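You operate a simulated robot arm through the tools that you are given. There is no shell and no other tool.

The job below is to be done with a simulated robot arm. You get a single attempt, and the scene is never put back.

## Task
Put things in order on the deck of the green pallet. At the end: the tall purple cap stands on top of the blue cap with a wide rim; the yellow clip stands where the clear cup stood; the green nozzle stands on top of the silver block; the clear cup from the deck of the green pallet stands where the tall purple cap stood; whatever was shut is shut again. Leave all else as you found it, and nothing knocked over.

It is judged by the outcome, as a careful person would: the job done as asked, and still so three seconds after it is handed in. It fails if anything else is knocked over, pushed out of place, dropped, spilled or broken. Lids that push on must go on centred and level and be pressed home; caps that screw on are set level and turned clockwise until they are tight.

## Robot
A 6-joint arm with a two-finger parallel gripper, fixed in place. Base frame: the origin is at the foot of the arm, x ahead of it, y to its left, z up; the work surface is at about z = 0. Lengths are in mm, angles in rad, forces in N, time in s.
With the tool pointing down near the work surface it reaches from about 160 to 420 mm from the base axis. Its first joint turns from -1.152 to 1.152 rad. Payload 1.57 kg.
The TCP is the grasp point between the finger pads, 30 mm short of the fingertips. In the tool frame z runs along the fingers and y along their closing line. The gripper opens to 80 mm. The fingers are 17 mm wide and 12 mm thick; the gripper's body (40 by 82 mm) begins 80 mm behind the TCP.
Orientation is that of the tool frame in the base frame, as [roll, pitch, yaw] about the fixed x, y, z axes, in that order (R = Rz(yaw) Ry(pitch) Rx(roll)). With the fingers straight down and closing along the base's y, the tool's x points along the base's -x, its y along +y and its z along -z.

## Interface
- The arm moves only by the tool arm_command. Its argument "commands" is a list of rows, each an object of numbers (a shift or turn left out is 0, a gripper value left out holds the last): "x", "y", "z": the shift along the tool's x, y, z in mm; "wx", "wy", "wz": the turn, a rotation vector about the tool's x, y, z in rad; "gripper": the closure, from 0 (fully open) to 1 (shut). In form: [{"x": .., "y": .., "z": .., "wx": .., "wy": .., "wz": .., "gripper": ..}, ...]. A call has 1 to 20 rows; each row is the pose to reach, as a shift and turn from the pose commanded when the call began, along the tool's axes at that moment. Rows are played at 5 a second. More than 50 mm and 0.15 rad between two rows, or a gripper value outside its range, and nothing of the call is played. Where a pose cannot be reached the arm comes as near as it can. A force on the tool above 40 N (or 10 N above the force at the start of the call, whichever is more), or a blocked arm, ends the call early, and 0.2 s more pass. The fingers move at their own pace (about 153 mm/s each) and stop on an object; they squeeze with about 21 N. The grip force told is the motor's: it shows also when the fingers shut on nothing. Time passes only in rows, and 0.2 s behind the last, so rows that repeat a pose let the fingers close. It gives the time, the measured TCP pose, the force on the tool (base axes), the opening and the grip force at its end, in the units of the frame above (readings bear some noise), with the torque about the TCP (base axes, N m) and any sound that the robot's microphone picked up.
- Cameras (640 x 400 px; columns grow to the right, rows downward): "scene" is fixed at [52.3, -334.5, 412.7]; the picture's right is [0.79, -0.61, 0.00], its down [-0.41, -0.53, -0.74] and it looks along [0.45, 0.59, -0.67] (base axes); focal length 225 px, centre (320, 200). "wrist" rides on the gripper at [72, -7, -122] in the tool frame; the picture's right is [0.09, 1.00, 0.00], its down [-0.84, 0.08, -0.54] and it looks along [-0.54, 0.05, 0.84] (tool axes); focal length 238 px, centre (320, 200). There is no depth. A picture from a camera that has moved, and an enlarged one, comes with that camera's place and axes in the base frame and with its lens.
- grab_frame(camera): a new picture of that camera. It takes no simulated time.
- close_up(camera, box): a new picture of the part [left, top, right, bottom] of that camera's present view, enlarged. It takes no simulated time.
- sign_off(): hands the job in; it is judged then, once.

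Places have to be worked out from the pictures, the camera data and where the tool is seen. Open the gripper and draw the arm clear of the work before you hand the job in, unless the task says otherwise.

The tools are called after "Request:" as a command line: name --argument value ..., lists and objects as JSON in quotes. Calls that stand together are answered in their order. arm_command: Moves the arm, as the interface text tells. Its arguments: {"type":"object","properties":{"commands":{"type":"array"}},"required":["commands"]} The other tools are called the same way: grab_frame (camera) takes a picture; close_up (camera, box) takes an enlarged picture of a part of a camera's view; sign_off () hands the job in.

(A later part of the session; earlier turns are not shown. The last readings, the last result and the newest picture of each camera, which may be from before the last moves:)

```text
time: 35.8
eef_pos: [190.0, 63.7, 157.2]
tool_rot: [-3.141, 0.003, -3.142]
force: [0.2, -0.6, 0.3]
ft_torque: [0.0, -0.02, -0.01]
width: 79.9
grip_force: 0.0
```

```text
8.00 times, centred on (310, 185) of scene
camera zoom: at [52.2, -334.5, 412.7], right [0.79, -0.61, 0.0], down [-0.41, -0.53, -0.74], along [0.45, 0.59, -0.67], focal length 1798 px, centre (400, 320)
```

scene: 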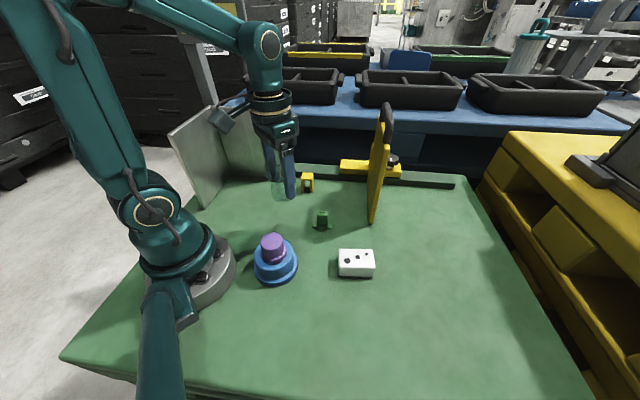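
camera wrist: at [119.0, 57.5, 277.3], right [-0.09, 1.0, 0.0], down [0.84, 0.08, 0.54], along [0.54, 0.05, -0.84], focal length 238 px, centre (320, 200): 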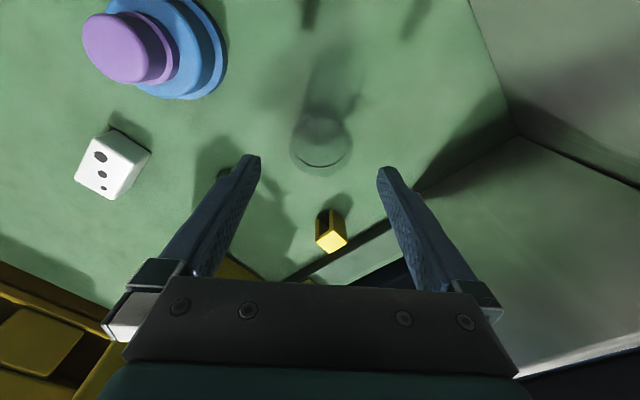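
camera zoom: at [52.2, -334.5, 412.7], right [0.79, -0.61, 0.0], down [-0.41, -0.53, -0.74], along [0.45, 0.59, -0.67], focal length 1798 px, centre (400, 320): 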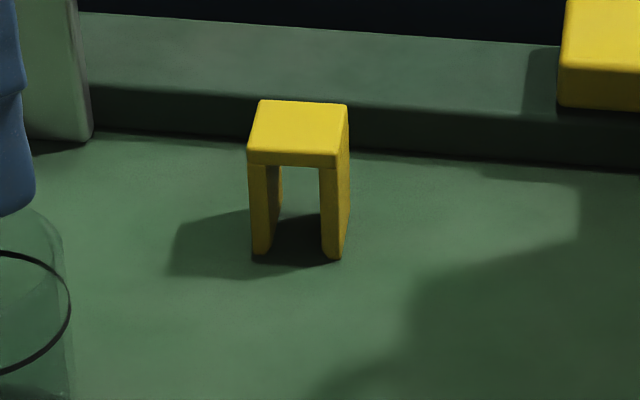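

The cup stands upright at the purple cap's old spot. The clip is at about (332, 88), roughly 31×30×46, with its sides parallel to the back rail (about 45°). I'll move over it and turn the tool 46° so the fingers close parallel to the rail.

Request:
arm_command --commands '[{"x": -15, "y": 2, "wz": -0.1}, {"x": -35, "y": 5, "wz": -0.2}, {"x": -55, "y": 9, "wz": -0.3}, {"x": -75, "y": 13, "wz": -0.4}, {"x": -95, "y": 17, "wz": -0.5}, {"x": -115, "y": 21, "wz": -0.6}, {"x": -130, "y": 23, "wz": -0.7}, {"x": -140.5, "y": 24.4, "wz": -0.8}, {"x": -140.5, "y": 24.4, "wz": -0.8}]'

Request:
grab_frame --camera "wrist"

Request:
grab_frame --camera "scene"

```text
time: 37.8
eef_pos: [331.7, 89.0, 155.9]
tool_rot: [-3.141, 0.0, -2.339]
force: [-0.7, 0.6, 0.5]
ft_torque: [0.01, -0.02, -0.01]
width: 79.8
grip_force: 0.0
```

```text
taken
camera wrist: at [286.3, 32.9, 277.2], right [-0.78, 0.63, 0.0], down [0.53, 0.66, 0.54], along [0.34, 0.42, -0.84], focal length 238 px, centre (320, 200)
```

wrist: 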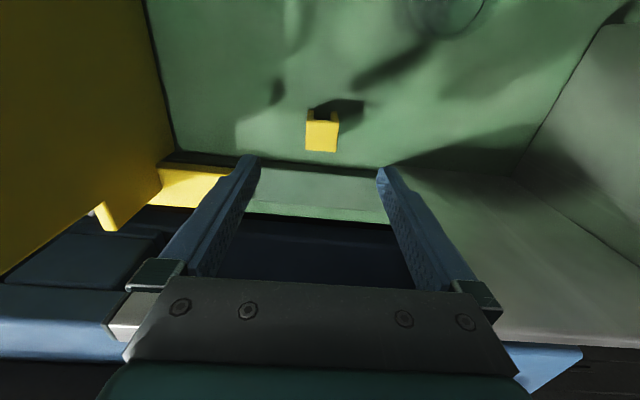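

```text
taken
```

scene: 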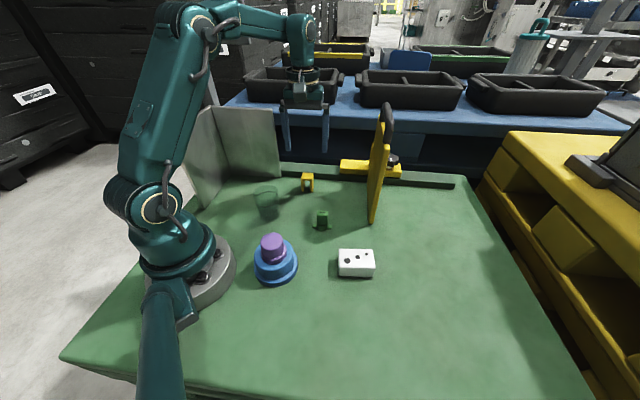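

The tool is turned and the clip appears square to the fingers. I'll enlarge it to fix its centre.

Request:
close_up --camera "wrist" --box '[270, 80, 390, 180]'

Request:
close_up --camera "wrist" --box '[140, 0, 460, 200]'

```text
4.00 times, centred on (330, 130) of wrist
camera zoom: at [286.3, 32.9, 277.2], right [-0.78, 0.63, 0.0], down [0.53, 0.66, 0.54], along [0.34, 0.42, -0.84], focal length 953 px, centre (280, 480)
```

zoom: 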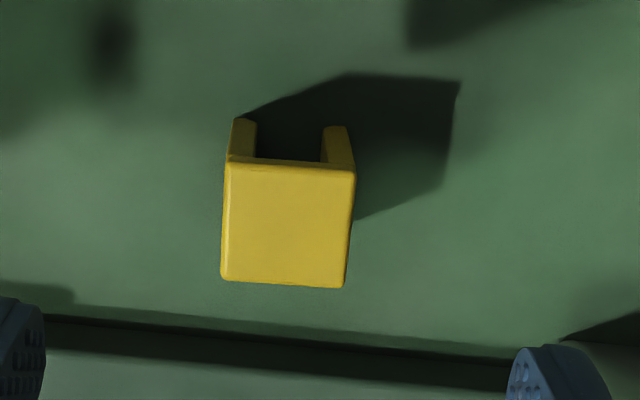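

```text
2.00 times, centred on (300, 100) of wrist
camera zoom: at [286.3, 32.9, 277.2], right [-0.78, 0.63, 0.0], down [0.53, 0.66, 0.54], along [0.34, 0.42, -0.84], focal length 477 px, centre (360, 400)
```

zoom: 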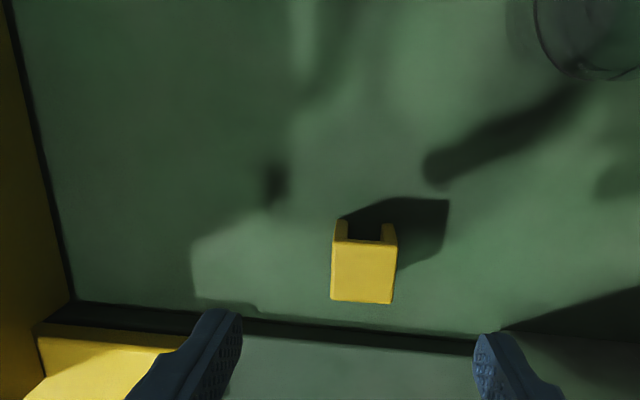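

The clip is at about (-1.2, +1.7) in the tool frame and aligned within 1°. I'll descend with the open fingers around it to TCP z≈60 and check.

Request:
arm_command --commands '[{"x": -1.2, "y": 1.7, "z": 20}, {"x": -1.2, "y": 1.7, "z": 45}, {"x": -1.2, "y": 1.7, "z": 70}, {"x": -1.2, "y": 1.7, "z": 90}, {"x": -1.2, "y": 1.7, "z": 97}, {"x": -1.2, "y": 1.7, "z": 97}]'

Request:
grab_frame --camera "wrist"

Request:
close_up --camera "scene" --box '[265, 140, 365, 210]'

```text
time: 39.2
eef_pos: [329.6, 92.0, 58.1]
tool_rot: [-3.141, 0.003, -2.34]
force: [0.6, 0.7, 0.0]
ft_torque: [0.02, 0.02, -0.01]
width: 80.1
grip_force: 0.0
```

```text
taken
camera wrist: at [284.8, 35.3, 179.4], right [-0.78, 0.63, 0.0], down [0.53, 0.65, 0.54], along [0.34, 0.42, -0.84], focal length 238 px, centre (320, 200)
```

wrist: 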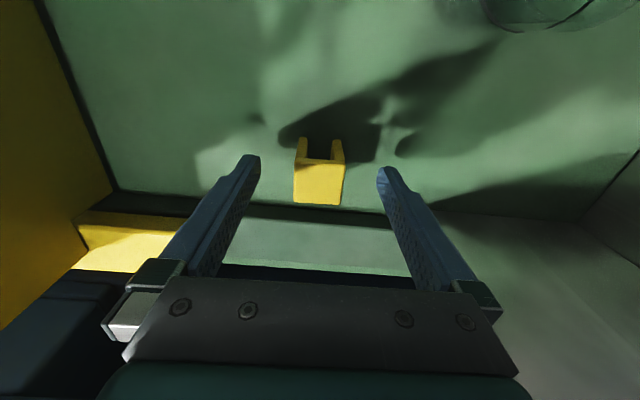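

```text
5.71 times, centred on (315, 175) of scene
camera zoom: at [52.3, -334.5, 412.7], right [0.79, -0.61, 0.0], down [-0.41, -0.53, -0.74], along [0.45, 0.59, -0.67], focal length 1284 px, centre (349, 343)
```

zoom: 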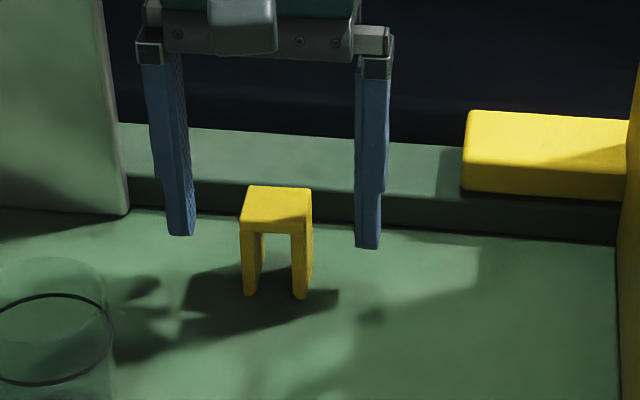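

The clip is centred between the fingers in both views. I'll lower to TCP z≈44 and close gradually.

Request:
arm_command --commands '[{"x": -0.8, "y": -0.5, "z": 7}, {"x": -0.8, "y": -0.5, "z": 14}, {"x": -0.8, "y": -0.5, "z": 14, "gripper": 0.2}, {"x": -0.8, "y": -0.5, "z": 14, "gripper": 0.4}, {"x": -0.8, "y": -0.5, "z": 14, "gripper": 0.52}, {"x": -0.8, "y": -0.5, "z": 14, "gripper": 0.57}, {"x": -0.8, "y": -0.5, "z": 14, "gripper": 0.62}, {"x": -0.8, "y": -0.5, "z": 14, "gripper": 0.72}, {"x": -0.8, "y": -0.5, "z": 14, "gripper": 0.72}]'

Request:
grab_frame --camera "wrist"

Request:
close_up --camera "scene" --box '[265, 140, 365, 210]'

```text
time: 41.2
eef_pos: [332.0, 91.9, 45.0]
tool_rot: [-3.141, 0.004, -2.34]
force: [0.0, -0.1, 0.5]
ft_torque: [0.0, 0.03, 0.0]
width: 31.0
grip_force: 21.1
```

```text
taken
camera wrist: at [286.1, 36.0, 166.1], right [-0.78, 0.63, 0.0], down [0.53, 0.65, 0.54], along [0.34, 0.42, -0.84], focal length 238 px, centre (320, 200)
```

wrist: 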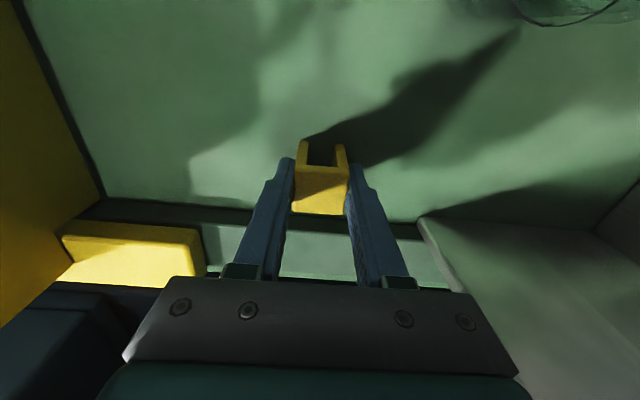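

```text
5.71 times, centred on (315, 175) of scene
camera zoom: at [52.3, -334.5, 412.7], right [0.79, -0.61, 0.0], down [-0.41, -0.53, -0.74], along [0.45, 0.59, -0.67], focal length 1284 px, centre (349, 343)
```

zoom: 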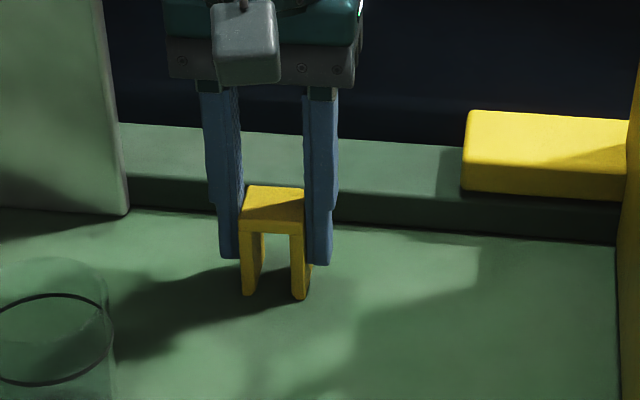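

The clip is gripped at 31 mm, centred. I'll lift it straight up to a safe height.

Request:
arm_command --commands '[{"z": -3}, {"z": -10}, {"z": -22}, {"z": -40}, {"z": -60}, {"z": -80}, {"z": -100}, {"z": -111}, {"z": -111}]'

Request:
grab_frame --camera "scene"

```text
time: 43.2
eef_pos: [330.8, 90.1, 156.6]
tool_rot: [-3.139, 0.002, -2.339]
force: [-0.2, 0.3, 0.5]
ft_torque: [0.01, 0.02, 0.01]
width: 31.3
grip_force: 20.9
```

```text
taken
```

scene: 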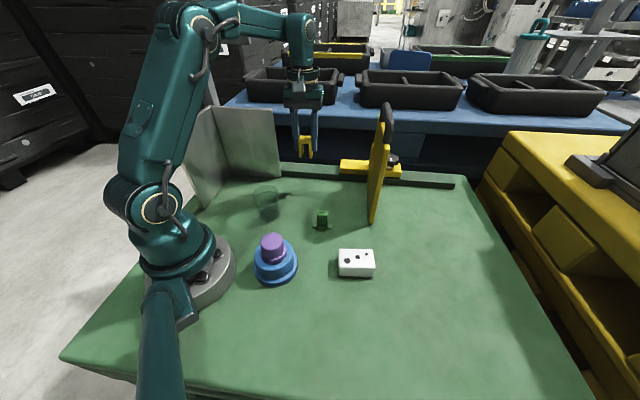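

The clip is up and level. I'll carry it over at this height toward the cup's old place at (132, -221), keeping its orientation.

Request:
arm_command --commands '[{"x": 10, "y": -2}, {"x": 30, "y": -6}, {"x": 55, "y": -11}, {"x": 80, "y": -16}, {"x": 105, "y": -21}, {"x": 130, "y": -26}, {"x": 155, "y": -31}, {"x": 180, "y": -36}, {"x": 205, "y": -41}, {"x": 230, "y": -46}, {"x": 255, "y": -51}, {"x": 280, "y": -56}, {"x": 305, "y": -61}, {"x": 328, "y": -65.5}, {"x": 346, "y": -69}, {"x": 358, "y": -71.5}, {"x": 363.2, "y": -72.5}, {"x": 363.2, "y": -72.5}]'

Request:
grab_frame --camera "scene"

Request:
grab_frame --camera "wrist"

```text
time: 47.0
eef_pos: [130.5, -220.6, 158.0]
tool_rot: [3.14, 0.002, -2.341]
force: [0.8, 0.6, -0.8]
ft_torque: [-0.01, 0.01, 0.03]
width: 31.1
grip_force: 21.1
```

```text
taken
```

scene: 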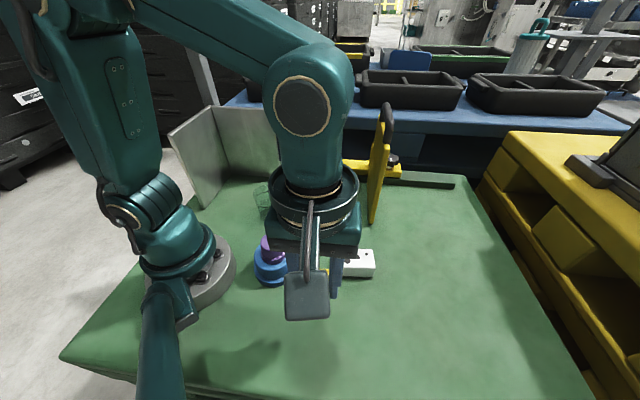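

```text
taken
camera wrist: at [86.1, -276.3, 278.0], right [-0.78, 0.63, 0.0], down [0.53, 0.65, 0.54], along [0.34, 0.42, -0.84], focal length 238 px, centre (320, 200)
```

wrist: 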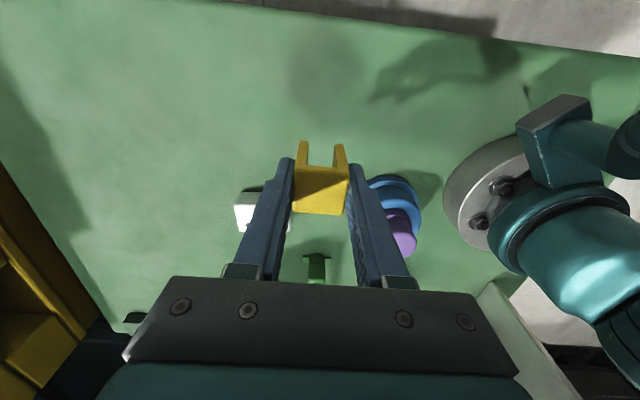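

The arm reached the place with the same orientation, and the measured position is within 1 mm of the cup's old centre. I'll lower to about 12 mm above the deck.

Request:
arm_command --commands '[{"z": 8}, {"z": 25}, {"z": 45}, {"z": 65}, {"z": 82}, {"z": 94}, {"z": 99}, {"z": 99}]'

Request:
grab_frame --camera "wrist"

Request:
close_up --camera "scene" --box '[240, 220, 400, 350]'

```text
time: 48.8
eef_pos: [132.3, -219.6, 57.5]
tool_rot: [-3.141, 0.002, -2.341]
force: [0.3, -0.3, -0.5]
ft_torque: [-0.02, 0.02, -0.01]
width: 31.6
grip_force: 21.1
```

```text
taken
camera wrist: at [86.5, -275.8, 178.4], right [-0.78, 0.63, 0.0], down [0.53, 0.65, 0.54], along [0.34, 0.42, -0.84], focal length 238 px, centre (320, 200)
```

wrist: 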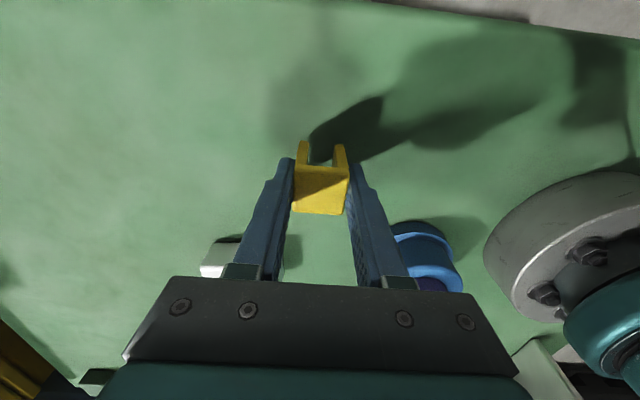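

```text
3.08 times, centred on (320, 285) of scene
camera zoom: at [52.3, -334.5, 412.7], right [0.79, -0.61, 0.0], down [-0.41, -0.53, -0.74], along [0.45, 0.59, -0.67], focal length 691 px, centre (320, -62)
```

zoom: 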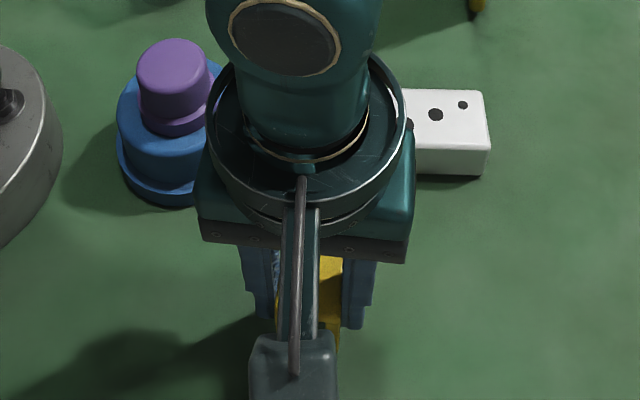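

Position is fine and nothing is near the fingers. I'll lower the last stretch in small steps.

Request:
arm_command --commands '[{"z": 4}, {"z": 8}, {"z": 10}, {"z": 11}, {"z": 11.5}, {"z": 11.5}]'

```text
time: 50.2
eef_pos: [132.5, -220.8, 45.4]
tool_rot: [-3.137, 0.003, -2.339]
force: [-0.3, 0.0, -0.6]
ft_torque: [0.0, 0.01, -0.01]
width: 31.3
grip_force: 21.1
```

No contact yet, so I'll go down another 0.7 mm at a time and read the force.

Request:
arm_command --commands '[{"z": 0.7}, {"z": 0.7}]'

```text
time: 50.8
eef_pos: [132.4, -219.7, 44.5]
tool_rot: [-3.14, 0.002, -2.34]
force: [-0.3, 0.5, 10.1]
ft_torque: [0.07, 0.03, -0.01]
width: 31.1
grip_force: 20.8
```

Contact is made at 10 N. I'll relieve it by 0.4 mm, open gradually, then rise straight up.

Request:
arm_command --commands '[{"z": -0.4}, {"z": -0.4, "gripper": 0.6}, {"z": -0.4, "gripper": 0.56}, {"z": -0.4, "gripper": 0.45}, {"z": -0.4, "gripper": 0.3}, {"z": -0.4, "gripper": 0.15}, {"z": -0.4, "gripper": 0.0}, {"z": -8, "gripper": 0.0}, {"z": -25, "gripper": 0.0}, {"z": -50}, {"z": -80}, {"z": -110}, {"z": -110}]'

Request:
grab_frame --camera "wrist"

Request:
grab_frame --camera "scene"

```text
time: 53.6
eef_pos: [129.4, -217.7, 155.6]
tool_rot: [-3.14, 0.001, -2.34]
force: [0.0, 0.4, -1.3]
ft_torque: [-0.06, -0.01, 0.03]
width: 80.1
grip_force: 0.2
```

```text
taken
camera wrist: at [84.9, -274.5, 276.5], right [-0.78, 0.63, 0.0], down [0.53, 0.65, 0.54], along [0.34, 0.42, -0.84], focal length 238 px, centre (320, 200)
```

wrist: 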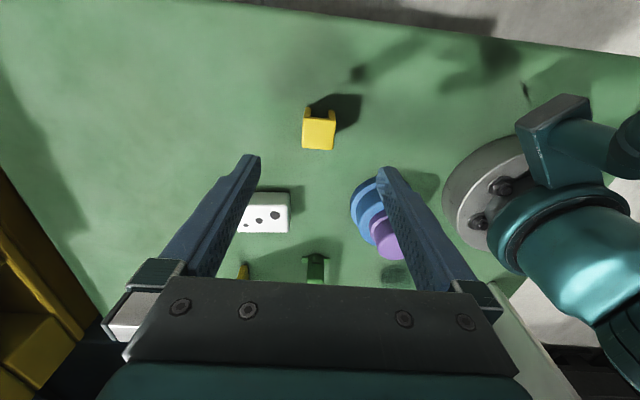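

```text
taken
```

scene: 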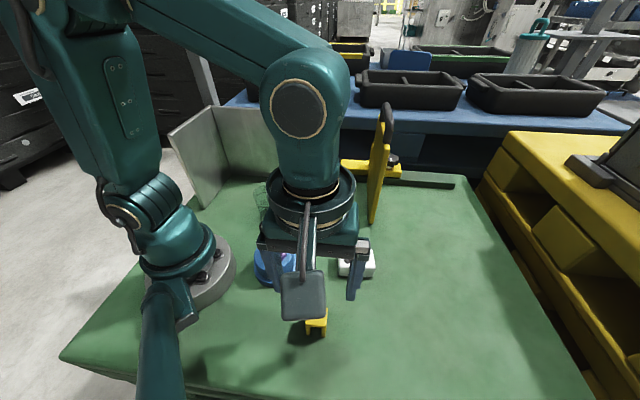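

The clip stands upright at the cup's old place. Next is the green nozzle near (280, -47.5); I'll move above it, keeping this yaw since its arms line up with the deck axes.

Request:
arm_command --commands '[{"x": -20, "y": 1}, {"x": -50, "y": 3}, {"x": -80, "y": 5}, {"x": -110, "y": 7}, {"x": -140, "y": 9}, {"x": -170, "y": 11}, {"x": -200, "y": 13}, {"x": -220, "y": 14}, {"x": -227.6, "y": 14.4}, {"x": -227.6, "y": 14.4}]'

Request:
grab_frame --camera "wrist"

Request:
close_up --camera "wrist" --box '[240, 60, 400, 180]'

Request:
grab_frame --camera "scene"

Request:
close_up --camera "scene" --box '[300, 200, 345, 236]'

```text
time: 55.8
eef_pos: [280.8, -45.4, 154.7]
tool_rot: [-3.141, 0.001, -2.34]
force: [-0.7, 0.1, 0.3]
ft_torque: [0.01, 0.02, 0.02]
width: 80.1
grip_force: 0.1
```

```text
taken
camera wrist: at [234.2, -102.3, 275.8], right [-0.78, 0.63, 0.0], down [0.53, 0.65, 0.54], along [0.34, 0.42, -0.84], focal length 238 px, centre (320, 200)
```

wrist: 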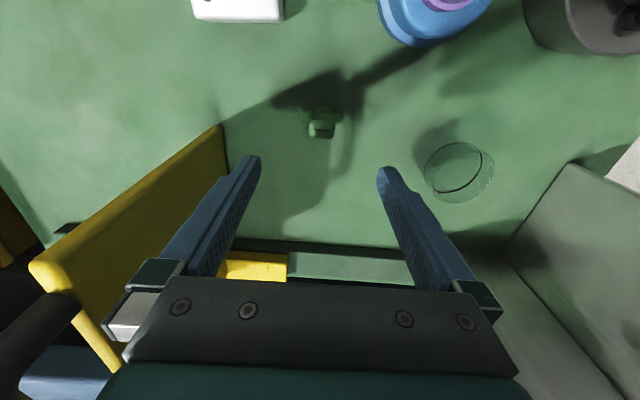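

```text
3.33 times, centred on (320, 120) of wrist
camera zoom: at [234.2, -102.3, 275.8], right [-0.78, 0.63, 0.0], down [0.53, 0.65, 0.54], along [0.34, 0.42, -0.84], focal length 794 px, centre (320, 467)
```

zoom: 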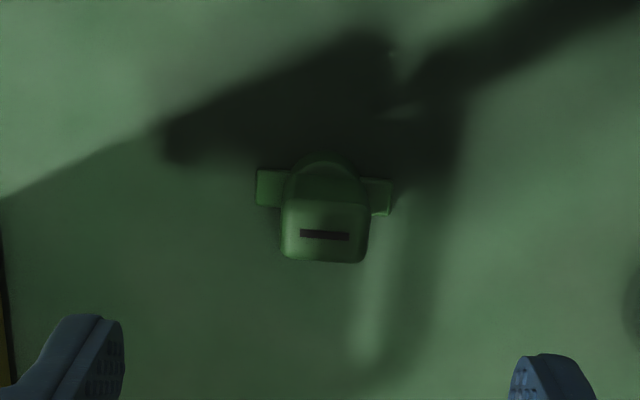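

```text
taken
```

scene: 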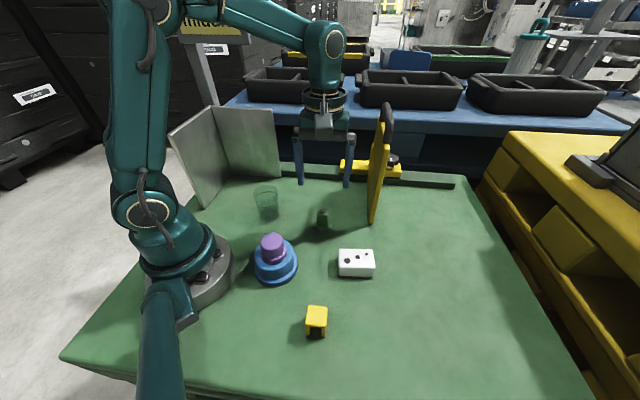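

```text
11.11 times, centred on (322, 218) of scene
camera zoom: at [52.3, -334.5, 412.7], right [0.79, -0.61, 0.0], down [-0.41, -0.53, -0.74], along [0.45, 0.59, -0.67], focal length 2497 px, centre (292, 0)
```

zoom: 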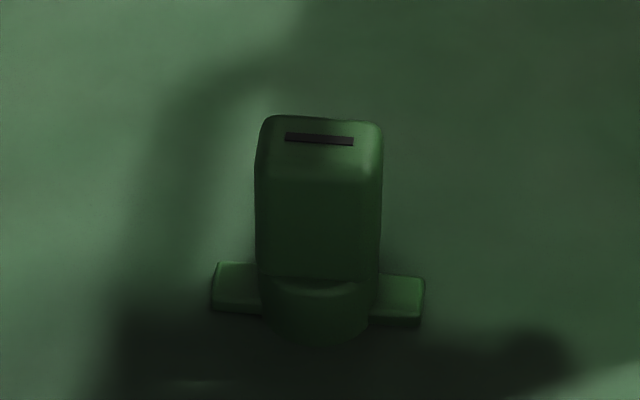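

The nozzle's head is about 25×17 across on a round foot with two low ears, centred near tool offset (+4.5, +0.7). The panel is over 100 mm away, so I'll shift and descend to TCP z≈62 to check.

Request:
arm_command --commands '[{"x": 4, "y": 0.7, "z": 15}, {"x": 4, "y": 0.7, "z": 38}, {"x": 4, "y": 0.7, "z": 62}, {"x": 4, "y": 0.7, "z": 82}, {"x": 4, "y": 0.7, "z": 92}, {"x": 4, "y": 0.7, "z": 92}]'

Request:
close_up --camera "wrist" --box '[220, 80, 420, 230]'

Request:
close_up --camera "scene" --box '[280, 170, 370, 240]'

```text
time: 57.2
eef_pos: [277.4, -47.9, 63.7]
tool_rot: [-3.14, 0.002, -2.342]
force: [-0.4, 0.7, -0.2]
ft_torque: [0.06, 0.0, 0.05]
width: 80.2
grip_force: 0.0
```

```text
2.67 times, centred on (320, 155) of wrist
camera zoom: at [231.8, -103.0, 184.9], right [-0.78, 0.63, 0.0], down [0.53, 0.65, 0.54], along [0.34, 0.42, -0.84], focal length 636 px, centre (320, 320)
```

zoom: 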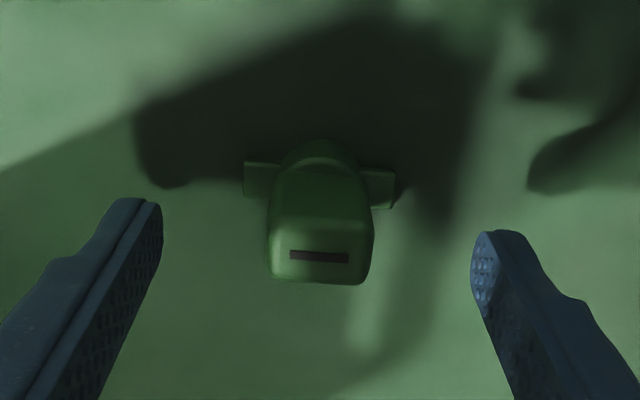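

```text
5.71 times, centred on (325, 205) of scene
camera zoom: at [52.3, -334.5, 412.7], right [0.79, -0.61, 0.0], down [-0.41, -0.53, -0.74], along [0.45, 0.59, -0.67], focal length 1284 px, centre (291, 171)
```

zoom: 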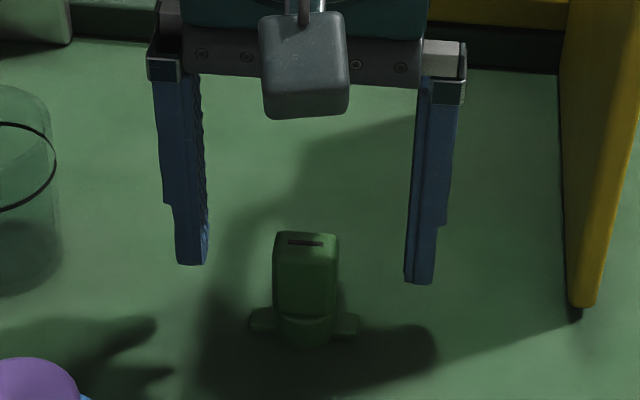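

The nozzle is centred between the fingers within about 2 mm in both cameras. I'll lower to TCP z≈45, tips above the ears, and close gradually.

Request:
arm_command --commands '[{"x": 1, "z": 8}, {"x": 1, "z": 16.5}, {"x": 1, "z": 16.5, "gripper": 0.2}, {"x": 1, "z": 16.5, "gripper": 0.4}, {"x": 1, "z": 16.5, "gripper": 0.55}, {"x": 1, "z": 16.5, "gripper": 0.63}, {"x": 1, "z": 16.5, "gripper": 0.67}, {"x": 1, "z": 16.5, "gripper": 0.71}, {"x": 1, "z": 16.5, "gripper": 0.8}, {"x": 1, "z": 16.5, "gripper": 0.8}]'

Request:
close_up --camera "wrist" --box '[220, 80, 420, 230]'

Request:
close_up --camera "scene" --box '[280, 170, 370, 240]'

```text
time: 59.4
eef_pos: [277.2, -48.2, 46.3]
tool_rot: [-3.139, 0.002, -2.341]
force: [0.3, 0.1, 2.5]
ft_torque: [0.0, 0.07, 0.01]
width: 25.1
grip_force: 20.8
```

```text
2.67 times, centred on (320, 155) of wrist
camera zoom: at [231.2, -104.2, 167.6], right [-0.78, 0.63, 0.0], down [0.53, 0.65, 0.54], along [0.34, 0.42, -0.84], focal length 636 px, centre (320, 320)
```

zoom: 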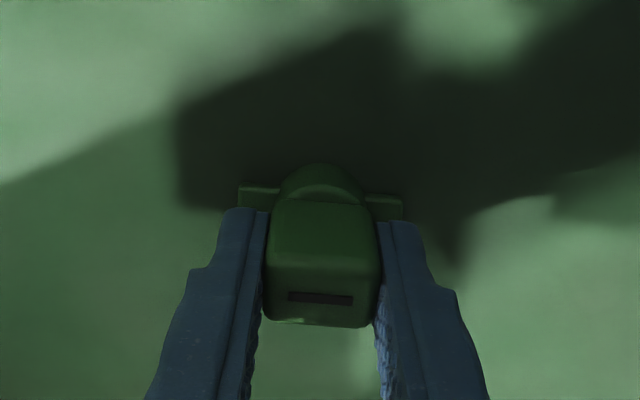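

```text
5.71 times, centred on (325, 205) of scene
camera zoom: at [52.2, -334.5, 412.7], right [0.79, -0.61, 0.0], down [-0.41, -0.53, -0.74], along [0.45, 0.59, -0.67], focal length 1284 px, centre (291, 171)
```

zoom: 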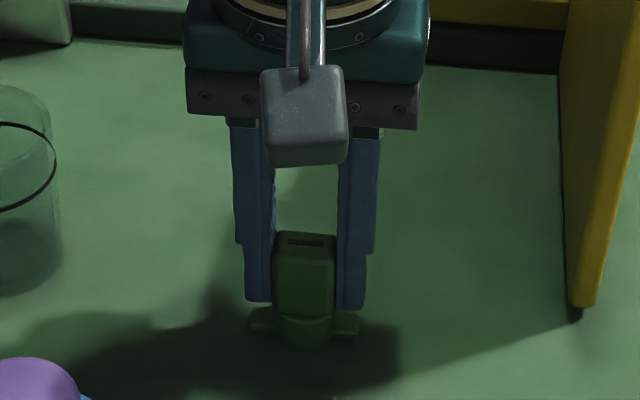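

The nozzle is gripped at 25 mm. I'll lift it straight up 75 mm and carry it over the silver block, estimated at (265, -178).

Request:
arm_command --commands '[{"z": -3}, {"z": -12}, {"z": -28}, {"z": -46}, {"z": -62}, {"z": -75}, {"x": 8, "y": -6.5, "z": -75}, {"x": 24, "y": -19.5, "z": -75}, {"x": 42, "y": -34, "z": -75}, {"x": 60, "y": -49, "z": -75}, {"x": 76, "y": -62, "z": -75}, {"x": 90, "y": -73, "z": -75}, {"x": 99.2, "y": -80.7, "z": -75}, {"x": 99.2, "y": -80.7, "z": -75}]'

Request:
grab_frame --camera "wrist"

Request:
grab_frame --camera "scene"

Request:
close_up --camera "wrist" --box '[220, 60, 420, 240]'

Request:
close_up --camera "scene" --box '[290, 190, 410, 290]'

```text
time: 62.4
eef_pos: [264.0, -176.8, 122.7]
tool_rot: [-3.139, 0.002, -2.342]
force: [-0.1, 0.0, -0.1]
ft_torque: [-0.01, 0.01, 0.03]
width: 24.7
grip_force: 20.5
```

```text
taken
camera wrist: at [219.2, -232.5, 243.5], right [-0.78, 0.63, 0.0], down [0.53, 0.65, 0.54], along [0.34, 0.42, -0.84], focal length 238 px, centre (320, 200)
```

wrist: 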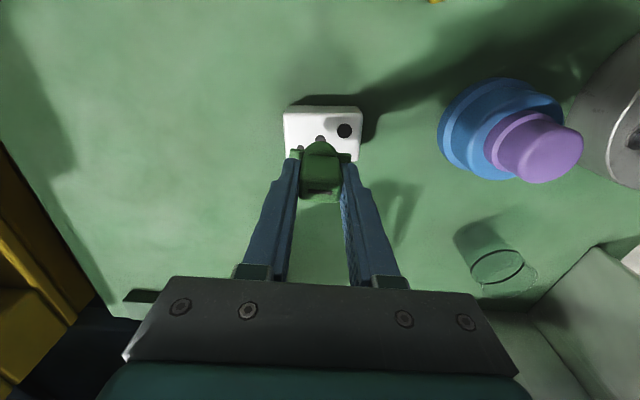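

```text
taken
```

scene: 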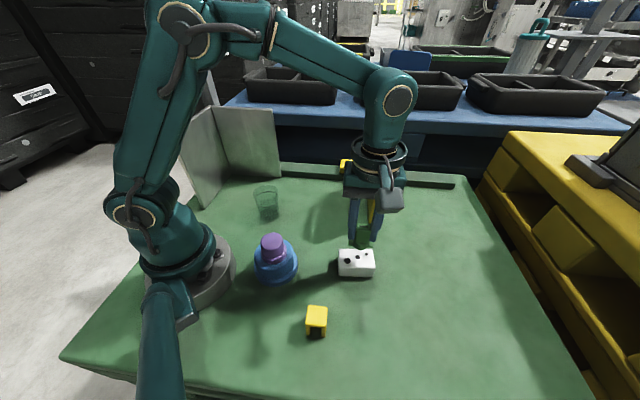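

```text
2.22 times, centred on (320, 150) of wrist
camera zoom: at [219.2, -232.5, 243.5], right [-0.78, 0.63, 0.0], down [0.53, 0.65, 0.54], along [0.34, 0.42, -0.84], focal length 530 px, centre (320, 311)
```

zoom: 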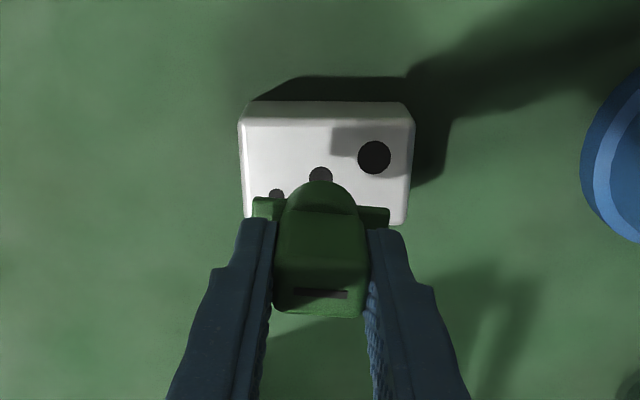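

```text
4.00 times, centred on (350, 240) of scene
camera zoom: at [52.2, -334.5, 412.7], right [0.79, -0.61, 0.0], down [-0.41, -0.53, -0.74], along [0.45, 0.59, -0.67], focal length 899 px, centre (200, 40)
```

zoom: 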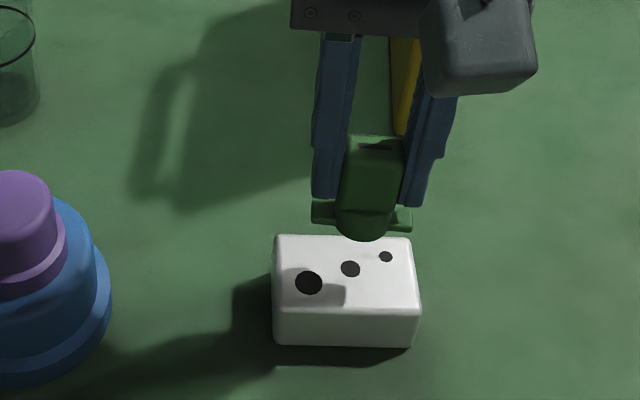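

The nozzle hangs above the middle dot, and the block's centre is about 3 mm toward +tool-y. I'll shift by that and lower to roughly 10 mm above the block top.

Request:
arm_command --commands '[{"x": 0.5, "y": 3, "z": 8}, {"x": 0.5, "y": 3, "z": 20}, {"x": 0.5, "y": 3, "z": 30}, {"x": 0.5, "y": 3, "z": 36}, {"x": 0.5, "y": 3, "z": 36}]'

Request:
close_up --camera "wrist" --box '[220, 60, 420, 240]'

Request:
close_up --camera "scene" --box '[310, 210, 400, 285]'

```text
time: 63.6
eef_pos: [261.0, -175.5, 86.0]
tool_rot: [-3.139, 0.001, -2.34]
force: [-0.1, 0.3, -0.4]
ft_torque: [-0.01, -0.02, 0.0]
width: 24.6
grip_force: 21.3
```

```text
2.22 times, centred on (320, 150) of wrist
camera zoom: at [216.2, -230.8, 207.2], right [-0.78, 0.63, 0.0], down [0.53, 0.65, 0.54], along [0.34, 0.42, -0.84], focal length 530 px, centre (320, 311)
```

zoom: 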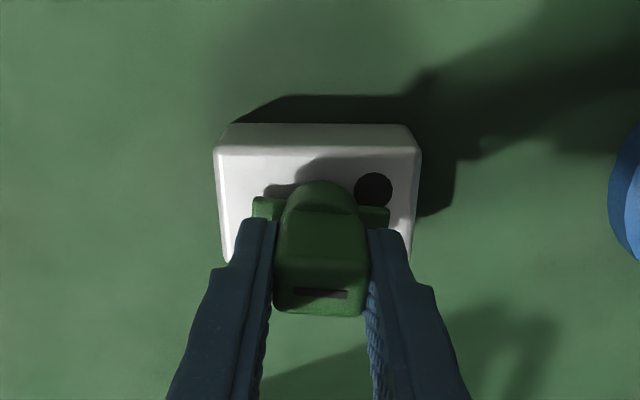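

```text
5.33 times, centred on (355, 248) of scene
camera zoom: at [52.3, -334.5, 412.7], right [0.79, -0.61, 0.0], down [-0.41, -0.53, -0.74], along [0.45, 0.59, -0.67], focal length 1198 px, centre (133, -53)
```

zoom: 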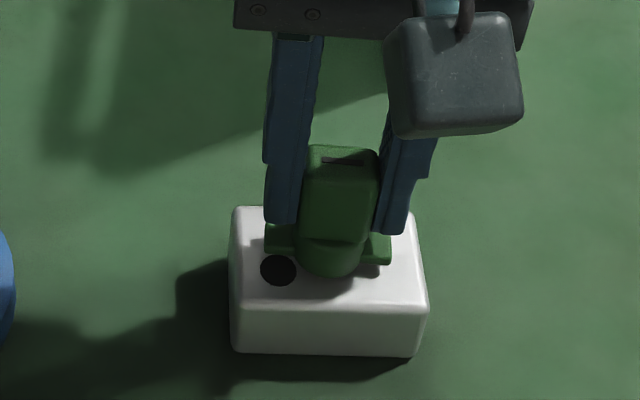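

Comparing foot and block within each picture, both cameras put the foot about 3.5 mm too far toward tool +x and 1.5 mm toward +y. I'll correct that at this height and look again.

Request:
arm_command --commands '[{"x": -1.8, "y": -0.8}, {"x": -3.5, "y": -1.5}, {"x": -3.5, "y": -1.5, "z": 3}, {"x": -3.5, "y": -1.5, "z": 3}]'

Request:
close_up --camera "wrist" --box '[250, 90, 390, 210]'

Request:
close_up --camera "scene" --box '[320, 220, 400, 285]'

```text
time: 64.6
eef_pos: [265.6, -173.5, 82.3]
tool_rot: [3.141, 0.003, -2.341]
force: [0.4, -0.1, 0.2]
ft_torque: [0.01, 0.0, -0.01]
width: 24.8
grip_force: 21.2
```

```text
3.33 times, centred on (320, 150) of wrist
camera zoom: at [219.8, -230.3, 203.6], right [-0.78, 0.63, 0.0], down [0.53, 0.65, 0.54], along [0.34, 0.42, -0.84], focal length 794 px, centre (320, 367)
```

zoom: 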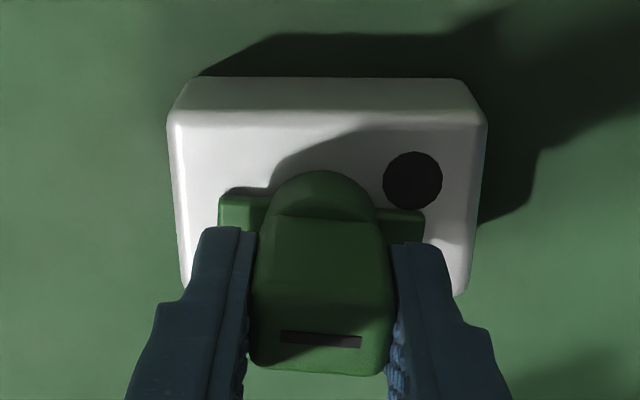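

```text
6.15 times, centred on (360, 252) of scene
camera zoom: at [52.3, -334.5, 412.7], right [0.79, -0.61, 0.0], down [-0.41, -0.53, -0.74], along [0.45, 0.59, -0.67], focal length 1383 px, centre (74, -123)
```

zoom: 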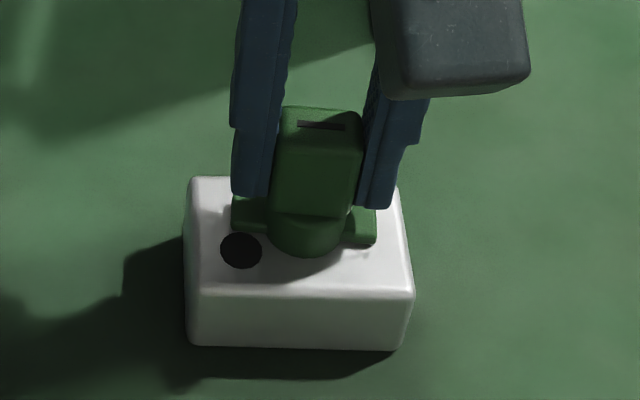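

In both views the foot now sits over the block's centre, within about 1 mm. I'll lower slowly toward contact.

Request:
arm_command --commands '[{"y": 0.7, "z": 2}, {"y": 0.7, "z": 4}, {"y": 0.7, "z": 4}]'

Request:
close_up --camera "scene" --box '[320, 220, 400, 285]'

```text
time: 65.2
eef_pos: [266.2, -175.2, 82.3]
tool_rot: [-3.135, 0.0, -2.342]
force: [-1.5, 1.8, 8.5]
ft_torque: [0.16, 0.2, 0.02]
width: 25.1
grip_force: 21.1
stopped in row 3: the force on the tool passed its limit at 46 N (the readings are from after the stop); the commanded pose is now the measured one
```

```text
6.15 times, centred on (360, 252) of scene
camera zoom: at [52.2, -334.5, 412.7], right [0.79, -0.61, 0.0], down [-0.41, -0.53, -0.74], along [0.45, 0.59, -0.67], focal length 1383 px, centre (74, -123)
```

zoom: 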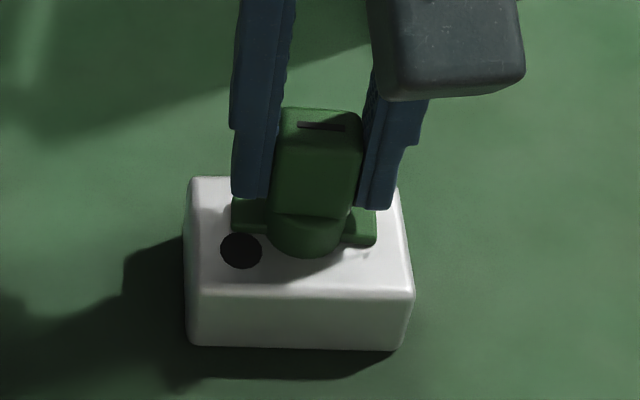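

Contact came sooner than expected, because the block is taller than I took it to be. The block hasn't moved and the nozzle looks upright. I'll lift 3 mm and re-centre by about 3 mm toward tool +x and 1.5 mm +y before setting it down softly.

Request:
arm_command --commands '[{"z": -1.5, "wx": -0.003}, {"z": -4, "wx": -0.006}, {"x": 1.5, "y": 0.8, "z": -4, "wx": -0.006}, {"x": 3, "y": 1.5, "z": -4, "wx": -0.006}, {"x": 3, "y": 1.5, "z": -4, "wx": -0.006}]'

Request:
close_up --camera "scene" --box '[320, 220, 400, 285]'

Request:
close_up --camera "wrist" --box '[250, 90, 390, 210]'

```text
time: 66.4
eef_pos: [261.5, -175.3, 85.0]
tool_rot: [-3.141, -0.001, -2.34]
force: [-0.1, -0.4, 0.2]
ft_torque: [0.0, -0.01, -0.01]
width: 24.9
grip_force: 21.4
```

```text
6.15 times, centred on (360, 252) of scene
camera zoom: at [52.3, -334.5, 412.7], right [0.79, -0.61, 0.0], down [-0.41, -0.53, -0.74], along [0.45, 0.59, -0.67], focal length 1383 px, centre (74, -123)
```

zoom: 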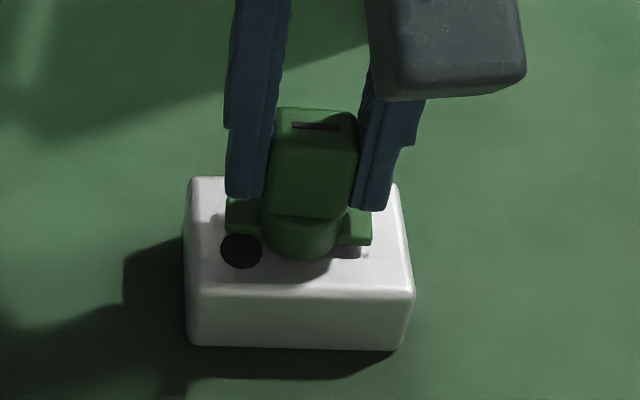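

```text
3.33 times, centred on (320, 150) of wrist
camera zoom: at [216.6, -231.1, 206.4], right [-0.78, 0.63, 0.0], down [0.53, 0.65, 0.54], along [0.34, 0.42, -0.84], focal length 794 px, centre (320, 367)
```

zoom: 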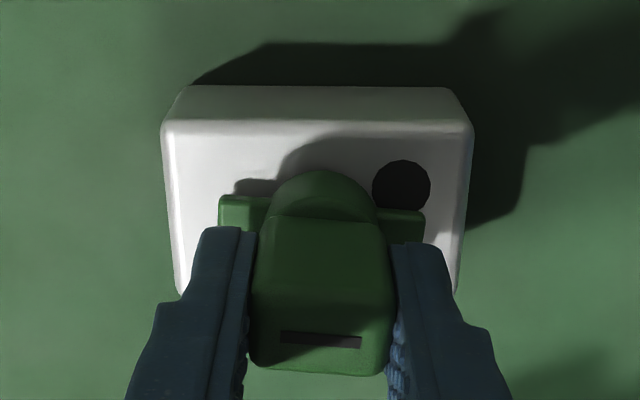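

The offsets are now under about 2 mm; I'll add 1.5 mm in x and begin lowering 2 mm, then proceed in sub-millimetre steps.

Request:
arm_command --commands '[{"x": 1.5, "z": 0}, {"x": 1.5, "z": 1}, {"x": 1.5, "z": 2}, {"x": 1.5, "z": 2}]'

```text
time: 67.4
eef_pos: [261.3, -175.4, 83.7]
tool_rot: [-3.141, -0.001, -2.34]
force: [-0.1, 0.1, -0.9]
ft_torque: [0.0, 0.01, 0.01]
width: 25.2
grip_force: 21.0
```

No contact yet, so I'll step down another 1 mm.

Request:
arm_command --commands '[{"z": 0.5}, {"z": 1.0}, {"z": 1.0}]'

```text
time: 68.2
eef_pos: [260.8, -176.0, 81.8]
tool_rot: [3.14, 0.0, -2.34]
force: [-0.7, 0.2, 0.0]
ft_torque: [-0.01, 0.01, -0.03]
width: 24.7
grip_force: 20.9
```

Still free; another 0.7 mm down.

Request:
arm_command --commands '[{"z": 0.4}, {"z": 0.8}, {"z": 0.8}]'

```text
time: 69.0
eef_pos: [261.9, -175.5, 81.4]
tool_rot: [-3.141, -0.001, -2.341]
force: [-2.5, 0.1, 10.8]
ft_torque: [0.01, 0.14, 0.0]
width: 24.9
grip_force: 21.1
```

Contact reads about 11 N. I'll ease 0.4 mm and check how it sits before releasing.

Request:
arm_command --commands '[{"z": -0.4}, {"z": -0.4}]'

Request:
close_up --camera "scene" --box '[320, 220, 400, 285]'

Request:
close_up --camera "wrist" --box '[250, 90, 390, 210]'

```text
time: 69.6
eef_pos: [261.2, -175.9, 82.2]
tool_rot: [-3.141, -0.002, -2.34]
force: [-0.9, -0.6, 0.9]
ft_torque: [-0.01, -0.04, 0.0]
width: 25.0
grip_force: 20.4
```

```text
6.15 times, centred on (360, 252) of scene
camera zoom: at [52.3, -334.5, 412.7], right [0.79, -0.61, 0.0], down [-0.41, -0.53, -0.74], along [0.45, 0.59, -0.67], focal length 1383 px, centre (74, -123)
```

zoom: 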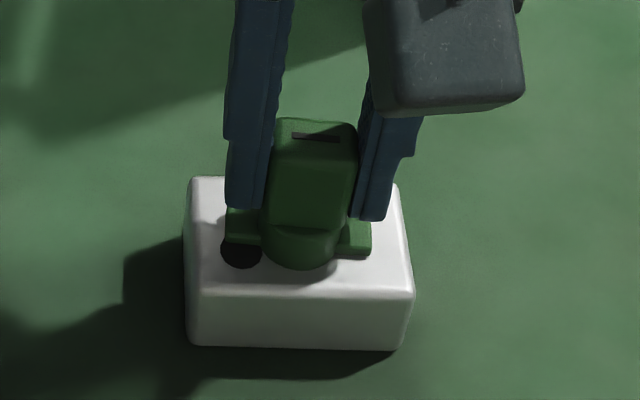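

```text
3.33 times, centred on (320, 150) of wrist
camera zoom: at [215.9, -232.2, 203.1], right [-0.78, 0.63, 0.0], down [0.53, 0.65, 0.54], along [0.34, 0.42, -0.84], focal length 794 px, centre (320, 367)
```

zoom: 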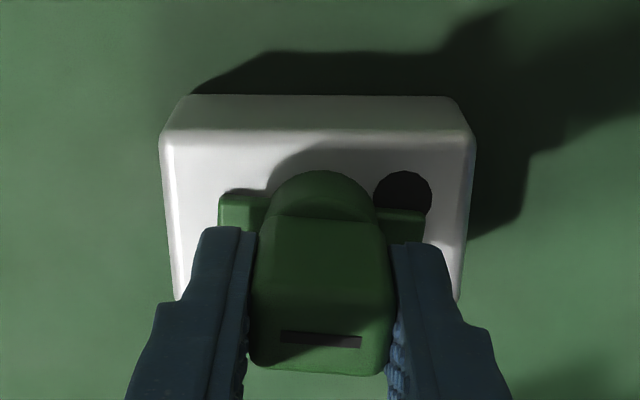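

The foot is centred on the block in the scene view, with its ears symmetrical in the wrist view. I'll open gradually and rise straight up.

Request:
arm_command --commands '[{"z": 0, "gripper": 0.69}, {"gripper": 0.67}, {"gripper": 0.62}, {"gripper": 0.5}, {"gripper": 0.3}, {"gripper": 0.1}, {"gripper": 0.0}, {"z": -6, "gripper": 0.0}, {"z": -20}, {"z": -45}, {"z": -75}, {"z": -100}, {"z": -100}]'

Request:
grab_frame --camera "scene"

Request:
close_up --camera "scene" --box '[300, 200, 400, 285]'

Request:
grab_frame --camera "wrist"

```text
time: 72.4
eef_pos: [261.0, -176.5, 181.1]
tool_rot: [3.141, 0.0, -2.339]
force: [-0.4, -0.4, 0.0]
ft_torque: [0.03, -0.01, 0.01]
width: 80.1
grip_force: 0.0
```

```text
taken
```

scene: 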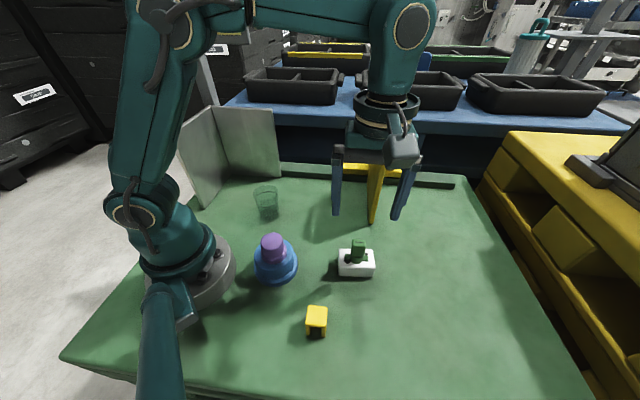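

```text
4.71 times, centred on (350, 242) of scene
camera zoom: at [52.2, -334.5, 412.7], right [0.79, -0.61, 0.0], down [-0.41, -0.53, -0.74], along [0.45, 0.59, -0.67], focal length 1058 px, centre (179, 0)
```

zoom: 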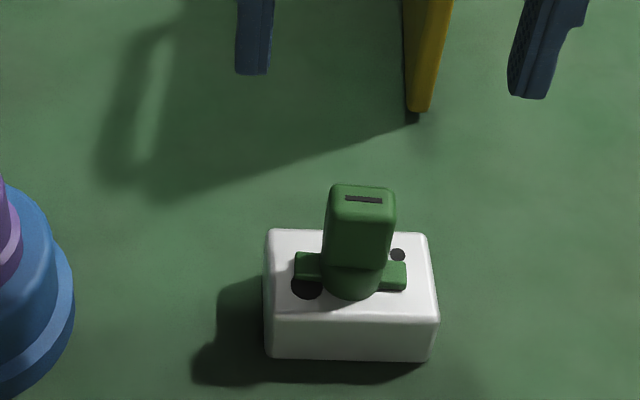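

```text
taken
camera wrist: at [215.8, -232.4, 302.7], right [-0.78, 0.63, 0.0], down [0.53, 0.65, 0.54], along [0.34, 0.42, -0.84], focal length 238 px, centre (320, 200)
```

wrist: 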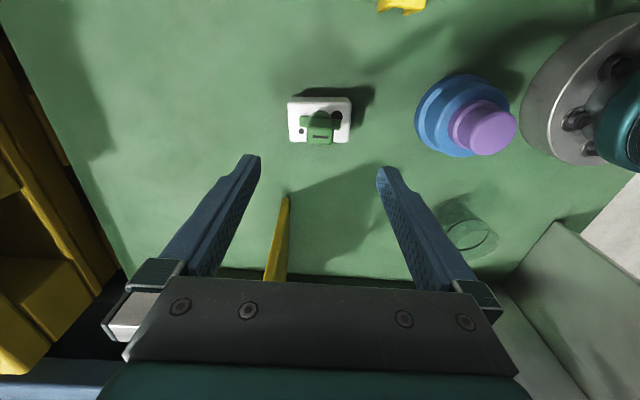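

The nozzle stands upright and centred on the silver block. I'll draw the arm up and back to near its starting pose, then inspect everything.

Request:
arm_command --commands '[{"z": -20}, {"z": -45}, {"x": -8, "y": 20, "z": -60}, {"x": -16, "y": 45, "z": -75}, {"x": -26, "y": 72, "z": -81}, {"x": -36.3, "y": 99.1, "z": -81}, {"x": -36.3, "y": 99.1, "z": -81}]'

Request:
grab_frame --camera "scene"

Request:
close_up --camera "scene" --box '[230, 170, 350, 300]'

Request:
close_up --camera "scene" --box '[280, 220, 400, 350]'

Request:
grab_frame --camera "wrist"

```text
time: 74.0
eef_pos: [214.2, -82.3, 263.0]
tool_rot: [3.14, 0.001, -2.34]
force: [0.4, 0.1, -0.5]
ft_torque: [0.01, 0.0, -0.02]
width: 79.9
grip_force: 0.1
```

```text
taken
```

scene: 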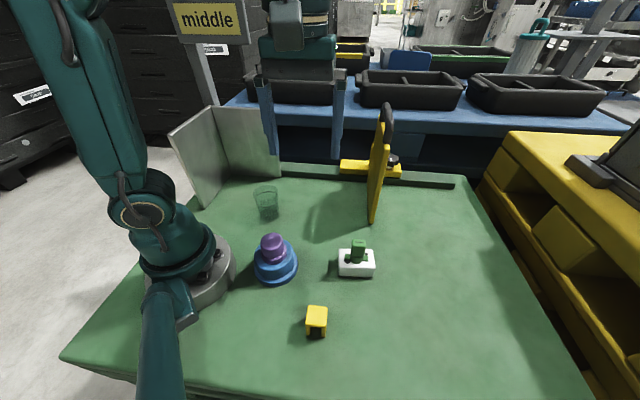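

```text
3.08 times, centred on (290, 235) of scene
camera zoom: at [52.2, -334.5, 412.7], right [0.79, -0.61, 0.0], down [-0.41, -0.53, -0.74], along [0.45, 0.59, -0.67], focal length 691 px, centre (412, 92)
```

zoom: 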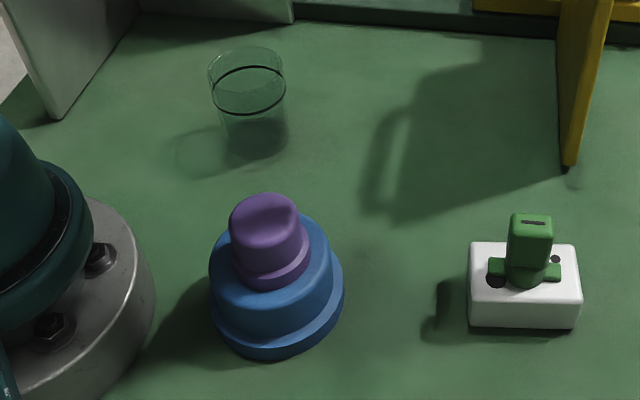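

```text
3.08 times, centred on (340, 285) of scene
camera zoom: at [52.2, -334.5, 412.7], right [0.79, -0.61, 0.0], down [-0.41, -0.53, -0.74], along [0.45, 0.59, -0.67], focal length 691 px, centre (258, -62)
```

zoom: 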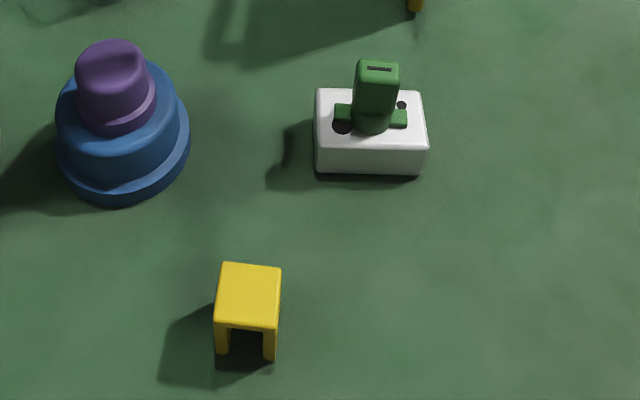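

```text
taken
camera wrist: at [168.9, -138.0, 385.4], right [-0.78, 0.63, 0.0], down [0.53, 0.65, 0.54], along [0.34, 0.42, -0.84], focal length 238 px, centre (320, 200)
```

wrist: 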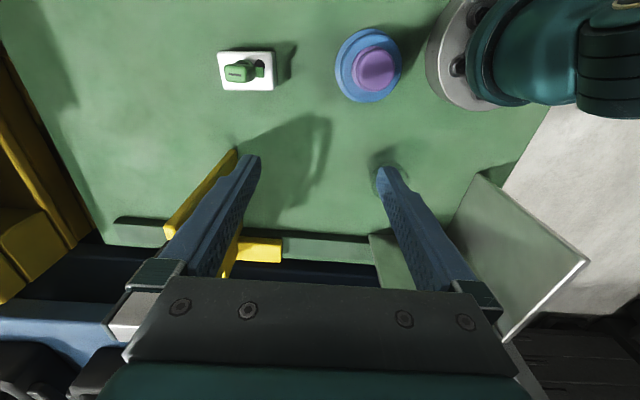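

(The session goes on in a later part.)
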